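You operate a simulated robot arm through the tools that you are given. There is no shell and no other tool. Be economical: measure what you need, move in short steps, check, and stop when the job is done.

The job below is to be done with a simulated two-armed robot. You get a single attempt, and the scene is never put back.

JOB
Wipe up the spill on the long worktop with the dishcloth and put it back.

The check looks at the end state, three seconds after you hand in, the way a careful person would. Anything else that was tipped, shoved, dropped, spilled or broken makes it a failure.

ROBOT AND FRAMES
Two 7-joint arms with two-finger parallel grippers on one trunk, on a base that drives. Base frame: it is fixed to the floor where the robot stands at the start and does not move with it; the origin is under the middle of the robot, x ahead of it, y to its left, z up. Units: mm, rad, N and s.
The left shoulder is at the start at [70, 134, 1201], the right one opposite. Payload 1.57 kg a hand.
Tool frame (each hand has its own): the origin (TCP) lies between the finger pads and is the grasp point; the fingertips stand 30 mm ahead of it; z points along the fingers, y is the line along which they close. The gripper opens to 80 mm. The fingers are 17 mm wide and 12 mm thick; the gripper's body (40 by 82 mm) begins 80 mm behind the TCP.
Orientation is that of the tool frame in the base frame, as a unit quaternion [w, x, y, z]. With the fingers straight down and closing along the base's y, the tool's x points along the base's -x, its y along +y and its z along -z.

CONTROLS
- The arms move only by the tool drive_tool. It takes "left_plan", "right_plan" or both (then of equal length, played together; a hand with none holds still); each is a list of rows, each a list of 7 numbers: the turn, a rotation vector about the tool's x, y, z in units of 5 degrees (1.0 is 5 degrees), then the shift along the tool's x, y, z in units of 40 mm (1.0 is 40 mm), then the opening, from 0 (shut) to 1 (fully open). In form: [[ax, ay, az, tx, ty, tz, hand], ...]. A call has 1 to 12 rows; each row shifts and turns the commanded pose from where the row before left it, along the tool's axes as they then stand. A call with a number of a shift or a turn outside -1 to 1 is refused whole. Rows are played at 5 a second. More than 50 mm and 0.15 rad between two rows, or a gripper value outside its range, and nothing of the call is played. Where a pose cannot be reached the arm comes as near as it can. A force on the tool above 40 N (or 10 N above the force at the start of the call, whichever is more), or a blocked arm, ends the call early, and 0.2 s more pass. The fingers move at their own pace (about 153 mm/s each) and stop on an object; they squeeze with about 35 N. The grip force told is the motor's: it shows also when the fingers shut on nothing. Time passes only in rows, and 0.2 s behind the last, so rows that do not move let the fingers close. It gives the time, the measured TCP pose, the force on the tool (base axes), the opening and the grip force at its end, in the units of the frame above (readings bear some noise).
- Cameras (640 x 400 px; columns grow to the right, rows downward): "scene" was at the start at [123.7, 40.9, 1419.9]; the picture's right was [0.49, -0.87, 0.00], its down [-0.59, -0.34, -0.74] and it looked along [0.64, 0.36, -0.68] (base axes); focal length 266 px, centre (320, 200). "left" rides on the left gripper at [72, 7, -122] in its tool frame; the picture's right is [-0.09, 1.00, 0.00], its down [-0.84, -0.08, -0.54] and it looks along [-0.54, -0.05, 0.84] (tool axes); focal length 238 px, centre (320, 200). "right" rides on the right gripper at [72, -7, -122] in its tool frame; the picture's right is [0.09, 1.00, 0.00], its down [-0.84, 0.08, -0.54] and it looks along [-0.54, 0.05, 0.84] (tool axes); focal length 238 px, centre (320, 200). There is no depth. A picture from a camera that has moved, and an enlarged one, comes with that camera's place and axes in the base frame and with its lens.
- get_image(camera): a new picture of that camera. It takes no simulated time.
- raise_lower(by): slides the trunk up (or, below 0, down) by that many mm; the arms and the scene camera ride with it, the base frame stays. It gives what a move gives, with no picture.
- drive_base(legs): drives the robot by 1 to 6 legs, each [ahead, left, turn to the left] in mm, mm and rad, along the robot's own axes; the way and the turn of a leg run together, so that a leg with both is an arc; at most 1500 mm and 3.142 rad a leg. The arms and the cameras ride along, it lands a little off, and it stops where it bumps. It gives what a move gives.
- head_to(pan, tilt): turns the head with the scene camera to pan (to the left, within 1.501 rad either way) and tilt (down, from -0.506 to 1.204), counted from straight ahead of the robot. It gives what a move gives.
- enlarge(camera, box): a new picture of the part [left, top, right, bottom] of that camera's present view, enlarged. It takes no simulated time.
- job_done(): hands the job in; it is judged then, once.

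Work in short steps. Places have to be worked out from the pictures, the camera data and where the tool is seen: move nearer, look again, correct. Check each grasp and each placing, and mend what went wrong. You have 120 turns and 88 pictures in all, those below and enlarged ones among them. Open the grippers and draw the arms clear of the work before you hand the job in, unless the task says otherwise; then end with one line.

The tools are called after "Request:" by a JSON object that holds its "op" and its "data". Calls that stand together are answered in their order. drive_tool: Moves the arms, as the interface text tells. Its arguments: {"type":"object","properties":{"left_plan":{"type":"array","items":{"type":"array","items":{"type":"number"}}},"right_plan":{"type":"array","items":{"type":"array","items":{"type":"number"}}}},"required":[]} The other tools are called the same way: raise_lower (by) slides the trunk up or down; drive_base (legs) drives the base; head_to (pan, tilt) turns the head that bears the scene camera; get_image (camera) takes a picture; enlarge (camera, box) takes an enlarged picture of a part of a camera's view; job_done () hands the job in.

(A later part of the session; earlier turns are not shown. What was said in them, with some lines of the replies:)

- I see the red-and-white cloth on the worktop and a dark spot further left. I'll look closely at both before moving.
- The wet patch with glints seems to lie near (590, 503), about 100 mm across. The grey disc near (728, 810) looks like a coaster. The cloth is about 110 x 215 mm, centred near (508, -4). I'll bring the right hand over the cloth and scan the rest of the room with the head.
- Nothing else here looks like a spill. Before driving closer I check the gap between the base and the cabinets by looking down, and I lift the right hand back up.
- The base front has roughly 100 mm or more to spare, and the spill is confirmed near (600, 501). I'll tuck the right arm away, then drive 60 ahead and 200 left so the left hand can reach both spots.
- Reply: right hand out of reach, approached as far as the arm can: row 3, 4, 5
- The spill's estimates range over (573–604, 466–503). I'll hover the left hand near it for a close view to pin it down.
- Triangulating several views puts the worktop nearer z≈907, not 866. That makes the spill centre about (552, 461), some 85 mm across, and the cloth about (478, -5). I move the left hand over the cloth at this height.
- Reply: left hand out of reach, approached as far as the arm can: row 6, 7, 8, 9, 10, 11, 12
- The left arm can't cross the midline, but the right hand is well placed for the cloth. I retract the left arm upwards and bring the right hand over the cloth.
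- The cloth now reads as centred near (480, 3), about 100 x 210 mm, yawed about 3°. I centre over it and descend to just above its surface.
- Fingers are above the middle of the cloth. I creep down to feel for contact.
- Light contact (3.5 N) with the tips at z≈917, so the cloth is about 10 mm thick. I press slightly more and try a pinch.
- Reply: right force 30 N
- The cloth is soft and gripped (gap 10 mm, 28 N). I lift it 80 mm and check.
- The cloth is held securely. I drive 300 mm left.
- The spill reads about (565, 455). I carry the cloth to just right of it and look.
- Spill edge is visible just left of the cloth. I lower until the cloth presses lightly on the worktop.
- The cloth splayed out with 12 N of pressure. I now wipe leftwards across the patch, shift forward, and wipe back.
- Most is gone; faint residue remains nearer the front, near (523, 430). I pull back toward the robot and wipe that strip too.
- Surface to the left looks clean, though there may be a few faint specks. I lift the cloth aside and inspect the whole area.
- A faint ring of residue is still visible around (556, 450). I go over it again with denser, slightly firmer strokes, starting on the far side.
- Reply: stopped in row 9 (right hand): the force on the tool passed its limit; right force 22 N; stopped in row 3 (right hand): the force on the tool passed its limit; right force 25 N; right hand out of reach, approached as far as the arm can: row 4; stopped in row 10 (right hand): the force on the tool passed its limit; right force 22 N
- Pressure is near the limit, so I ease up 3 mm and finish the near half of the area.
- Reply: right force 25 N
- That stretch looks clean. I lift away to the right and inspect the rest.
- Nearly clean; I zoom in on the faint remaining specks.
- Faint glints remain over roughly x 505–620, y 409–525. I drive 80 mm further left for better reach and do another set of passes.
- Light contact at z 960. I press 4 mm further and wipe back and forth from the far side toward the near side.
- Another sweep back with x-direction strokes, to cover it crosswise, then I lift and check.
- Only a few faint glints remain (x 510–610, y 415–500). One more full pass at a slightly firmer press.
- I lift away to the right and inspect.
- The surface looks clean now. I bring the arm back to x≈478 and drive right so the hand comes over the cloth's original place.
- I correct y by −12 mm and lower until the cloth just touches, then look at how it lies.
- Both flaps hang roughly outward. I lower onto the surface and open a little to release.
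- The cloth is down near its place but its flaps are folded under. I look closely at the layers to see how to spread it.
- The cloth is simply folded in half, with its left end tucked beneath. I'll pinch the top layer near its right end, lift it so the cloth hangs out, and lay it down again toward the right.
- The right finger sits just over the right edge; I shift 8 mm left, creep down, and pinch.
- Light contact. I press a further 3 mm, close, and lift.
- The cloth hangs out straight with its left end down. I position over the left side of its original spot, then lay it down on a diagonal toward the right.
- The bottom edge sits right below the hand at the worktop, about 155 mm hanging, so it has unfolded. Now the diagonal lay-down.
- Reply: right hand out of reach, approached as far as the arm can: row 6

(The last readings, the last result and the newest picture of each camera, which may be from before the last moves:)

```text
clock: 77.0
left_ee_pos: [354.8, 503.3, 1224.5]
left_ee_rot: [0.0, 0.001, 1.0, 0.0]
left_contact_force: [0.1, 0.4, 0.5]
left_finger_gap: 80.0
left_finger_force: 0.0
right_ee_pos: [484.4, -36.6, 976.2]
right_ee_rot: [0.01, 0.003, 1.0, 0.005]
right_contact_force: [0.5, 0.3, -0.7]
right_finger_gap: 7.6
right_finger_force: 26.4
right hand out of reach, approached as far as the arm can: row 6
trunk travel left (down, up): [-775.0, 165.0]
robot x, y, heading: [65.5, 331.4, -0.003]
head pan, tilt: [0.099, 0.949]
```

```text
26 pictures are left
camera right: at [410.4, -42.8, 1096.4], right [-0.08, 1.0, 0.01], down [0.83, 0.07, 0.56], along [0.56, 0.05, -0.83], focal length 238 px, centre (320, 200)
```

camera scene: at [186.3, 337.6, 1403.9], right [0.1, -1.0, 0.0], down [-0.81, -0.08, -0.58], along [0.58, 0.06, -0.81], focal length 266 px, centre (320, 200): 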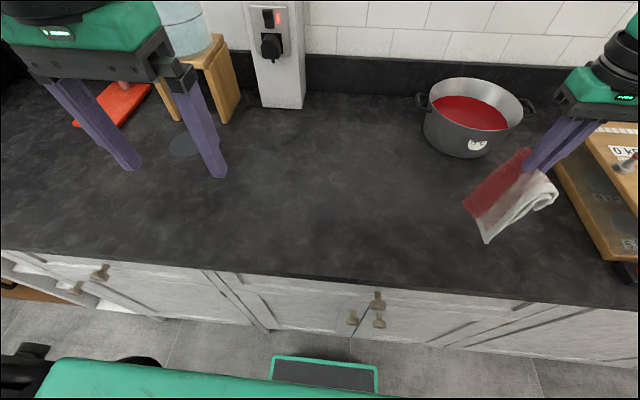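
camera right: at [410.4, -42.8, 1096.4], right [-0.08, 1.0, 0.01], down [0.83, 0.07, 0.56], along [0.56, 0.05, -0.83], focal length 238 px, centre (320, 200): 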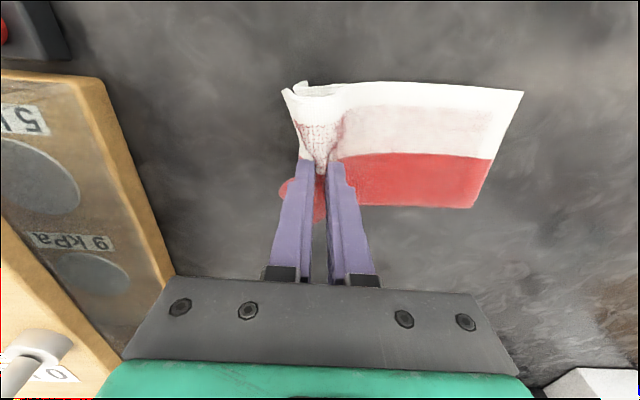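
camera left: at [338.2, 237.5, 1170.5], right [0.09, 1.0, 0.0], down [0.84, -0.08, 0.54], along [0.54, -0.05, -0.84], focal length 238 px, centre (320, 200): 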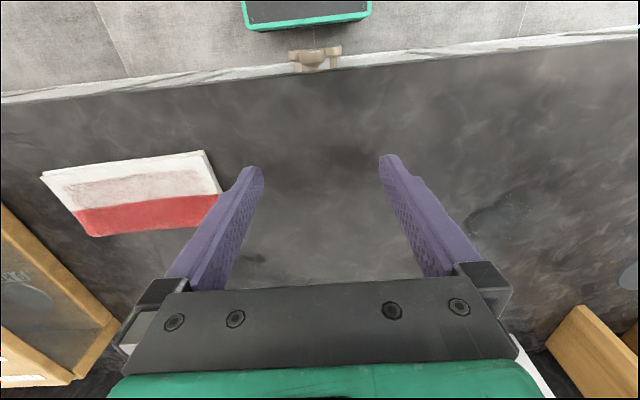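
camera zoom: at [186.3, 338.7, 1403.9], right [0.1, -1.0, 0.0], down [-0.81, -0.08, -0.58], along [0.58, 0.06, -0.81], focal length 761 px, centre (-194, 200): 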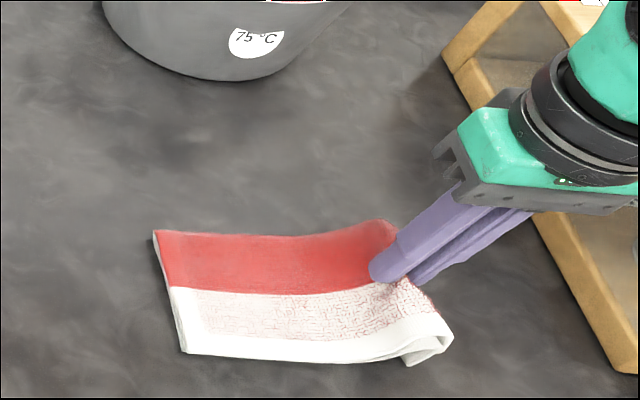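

Beautifully laid: the left end sits at y≈108, as originally. The hand is at its reach limit, so I drive the base 20 mm right, which carries the grip point to y≈-57, then lower.

Request:
{"op": "drive_base", "data": {"legs": [[0, -20, 0]]}}

Request:
{"op": "drive_tool", "data": {"right_plan": [[0, 0, 0, 0, 0, 0.3, 0], [0, 0, 0, 0, 0, 0.2, 0], [0, 0, 0, 0, 0, 0.1, 0], [0, 0, 0, 0, 0, 0, 0]]}}

Request:
{"op": "get_image", "data": {"camera": "right"}}

```text
clock: 77.8
left_ee_pos: [355.0, 488.7, 1224.3]
left_ee_rot: [0.0, -0.001, 1.0, -0.002]
left_contact_force: [-0.4, 0.4, -0.6]
left_finger_gap: 80.0
left_finger_force: 0.0
right_ee_pos: [484.2, -52.1, 978.4]
right_ee_rot: [0.009, 0.004, 1.0, 0.003]
right_contact_force: [-0.2, 0.2, -0.2]
right_finger_gap: 7.6
right_finger_force: 26.6
trunk travel left (down, up): [-775.0, 165.0]
robot x, y, heading: [62.7, 312.9, 0.004]
head pan, tilt: [0.099, 0.949]
```

```text
clock: 78.8
left_ee_pos: [353.4, 485.3, 1226.0]
left_ee_rot: [0.001, 0.0, 1.0, 0.0]
left_contact_force: [0.0, 0.0, -0.1]
left_finger_gap: 79.9
left_finger_force: 0.0
right_ee_pos: [485.0, -54.6, 952.1]
right_ee_rot: [0.01, 0.004, 1.0, 0.005]
right_contact_force: [-0.2, -0.2, 3.0]
right_finger_gap: 7.4
right_finger_force: 26.5
trunk travel left (down, up): [-775.0, 165.0]
robot x, y, heading: [64.6, 314.3, -0.007]
head pan, tilt: [0.099, 0.949]
```

```text
25 pictures are left
camera right: at [410.7, -61.1, 1072.6], right [-0.09, 1.0, 0.01], down [0.83, 0.07, 0.56], along [0.56, 0.05, -0.83], focal length 238 px, centre (320, 200)
```

right: 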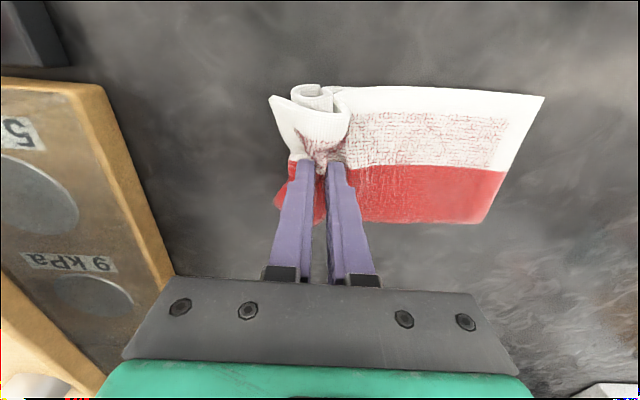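

The cloth touches (3 N). I release, opening while in light contact so the fingers spread the ridge, then rise.

Request:
{"op": "drive_tool", "data": {"right_plan": [[0, 0, 0, 0, 0, 0.03, 0.15], [0, 0, 0, 0, 0, 0, 0.3], [0, 0, 0, 0, 0, 0, 0.5], [0, 0, 0, 0, 0, 0, 0.6], [0, 0, 0, 0, 0, -0.4, 0.6], [0, 0, 0, 0, 0, -0.8, 0.6], [0, 0, 0, 0, 0, -1, 0.6], [0, 0, 0, 0, 0, 0, 0.6]]}}

Request:
{"op": "get_image", "data": {"camera": "right"}}

Request:
{"op": "enlarge", "data": {"camera": "scene", "box": [400, 130, 600, 270]}}

```text
clock: 80.5
left_ee_pos: [355.2, 485.1, 1224.5]
left_ee_rot: [0.0, 0.0, 1.0, 0.0]
left_contact_force: [0.1, 0.2, -0.5]
left_finger_gap: 80.1
left_finger_force: 0.1
right_ee_pos: [483.6, -55.8, 1039.2]
right_ee_rot: [0.01, 0.003, 1.0, 0.005]
right_contact_force: [0.3, 0.0, -0.3]
right_finger_gap: 48.1
right_finger_force: 0.1
trunk travel left (down, up): [-775.0, 165.0]
robot x, y, heading: [62.6, 310.9, 0.0]
head pan, tilt: [0.099, 0.949]
```

```text
24 pictures are left
camera right: at [408.1, -62.5, 1159.8], right [-0.09, 1.0, 0.01], down [0.83, 0.07, 0.56], along [0.56, 0.05, -0.83], focal length 238 px, centre (320, 200)
```

right: 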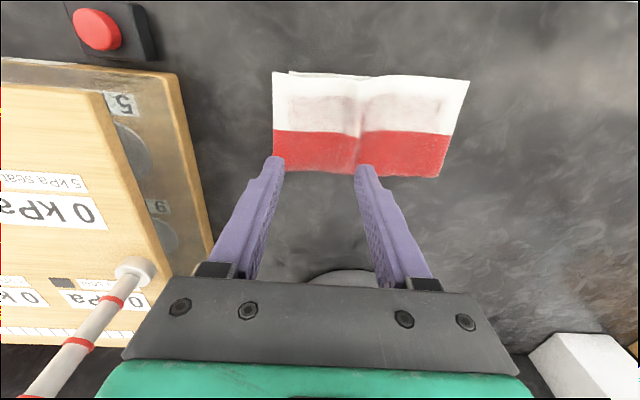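

```text
2.86 times, centred on (500, 200) of scene
camera zoom: at [186.3, 318.5, 1403.9], right [0.1, -1.0, 0.0], down [-0.81, -0.08, -0.58], along [0.58, 0.06, -0.81], focal length 761 px, centre (-194, 200)
```

zoom: 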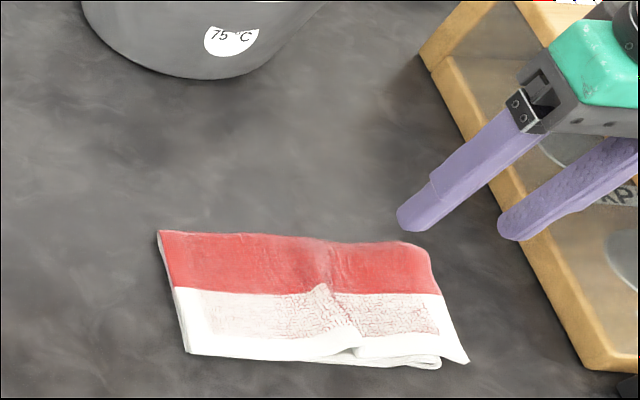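

The cloth is back flat in place, from about y −103 to +90 and within 1–2 cm of where it was. I raise the right hand clear and take a last look at everything.

Request:
{"op": "drive_tool", "data": {"right_plan": [[0, 0, 0, 0, 0, -1, 1], [0, 0, 0, 0, 0, -1, 1], [0, 0, 0, 0.3, 0, -0.9, 1], [0, 0, 0, 0.8, 0, -0.4, 1], [0, 0, 0, 0.8, 0, 0, 1], [0, 0, 0, 0.8, 0, 0, 1], [0, 0, 0, 0.8, 0, 0, 1], [0, 0, 0, 0, 0, 0, 1]]}}

Request:
{"op": "get_image", "data": {"camera": "scene"}}

Request:
{"op": "enlarge", "data": {"camera": "scene", "box": [200, 140, 340, 228]}}

Request:
{"op": "get_image", "data": {"camera": "left"}}

```text
clock: 82.3
left_ee_pos: [355.9, 484.5, 1225.4]
left_ee_rot: [0.001, 0.0, 1.0, 0.0]
left_contact_force: [-0.6, 0.0, -0.2]
left_finger_gap: 79.8
left_finger_force: 0.2
right_ee_pos: [397.9, -29.8, 1158.3]
right_ee_rot: [0.01, 0.004, 1.0, 0.005]
right_contact_force: [-1.2, -0.1, -0.5]
right_finger_gap: 80.0
right_finger_force: 0.2
right hand out of reach, approached as far as the arm can: row 5, 6, 7
trunk travel left (down, up): [-775.0, 165.0]
robot x, y, heading: [64.4, 313.6, -0.004]
head pan, tilt: [0.099, 0.949]
```

```text
22 pictures are left
camera scene: at [185.8, 318.5, 1403.9], right [0.1, -1.0, 0.0], down [-0.81, -0.08, -0.58], along [0.58, 0.06, -0.81], focal length 266 px, centre (320, 200)
```

scene: 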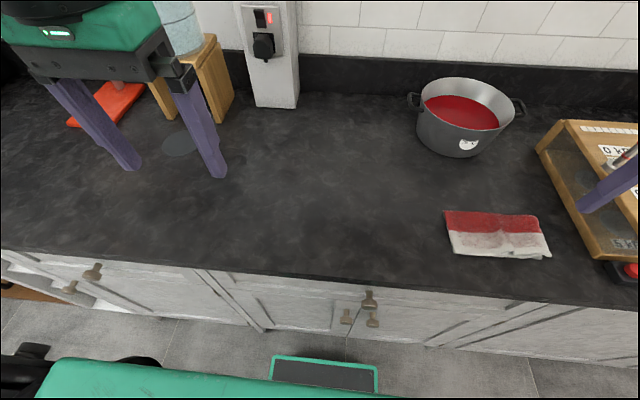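

```text
4.55 times, centred on (270, 184) of scene
camera zoom: at [185.8, 318.5, 1403.9], right [0.1, -1.0, 0.0], down [-0.81, -0.08, -0.58], along [0.58, 0.06, -0.81], focal length 1211 px, centre (547, 273)
```

zoom: 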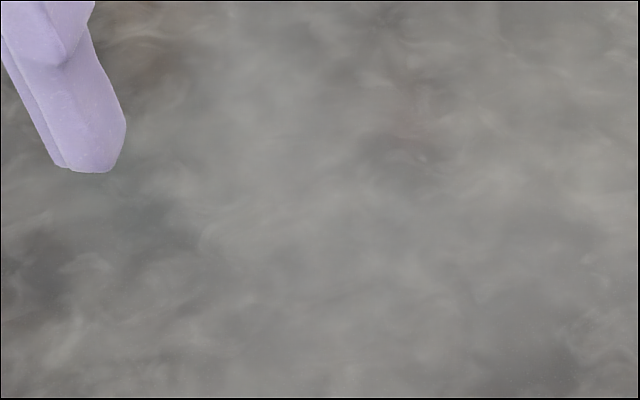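

```text
20 pictures are left
camera left: at [282.2, 490.8, 1347.8], right [0.09, 1.0, 0.0], down [0.84, -0.08, 0.54], along [0.54, -0.05, -0.84], focal length 238 px, centre (320, 200)
```

left: 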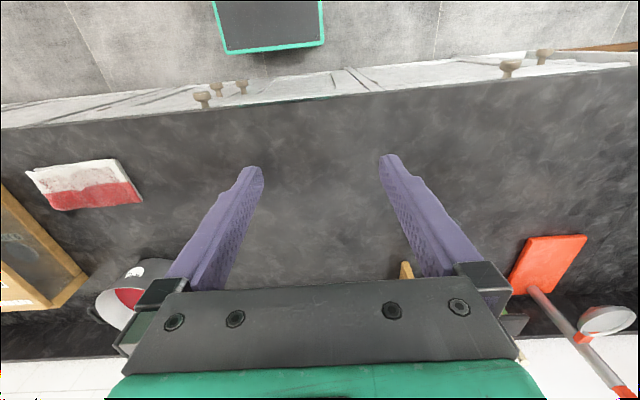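

The spill area is clean, the cloth lies flat in its original place, nothing else was disturbed, and both grippers are open and clear. I hand in.

Request:
{"op": "job_done", "data": {}}

```text
The job is handed in.
```

I wiped up the spill with the dishcloth and laid the cloth back flat, within about 2 cm of where it was; both arms are open and clear, and I saw nothing else disturbed.
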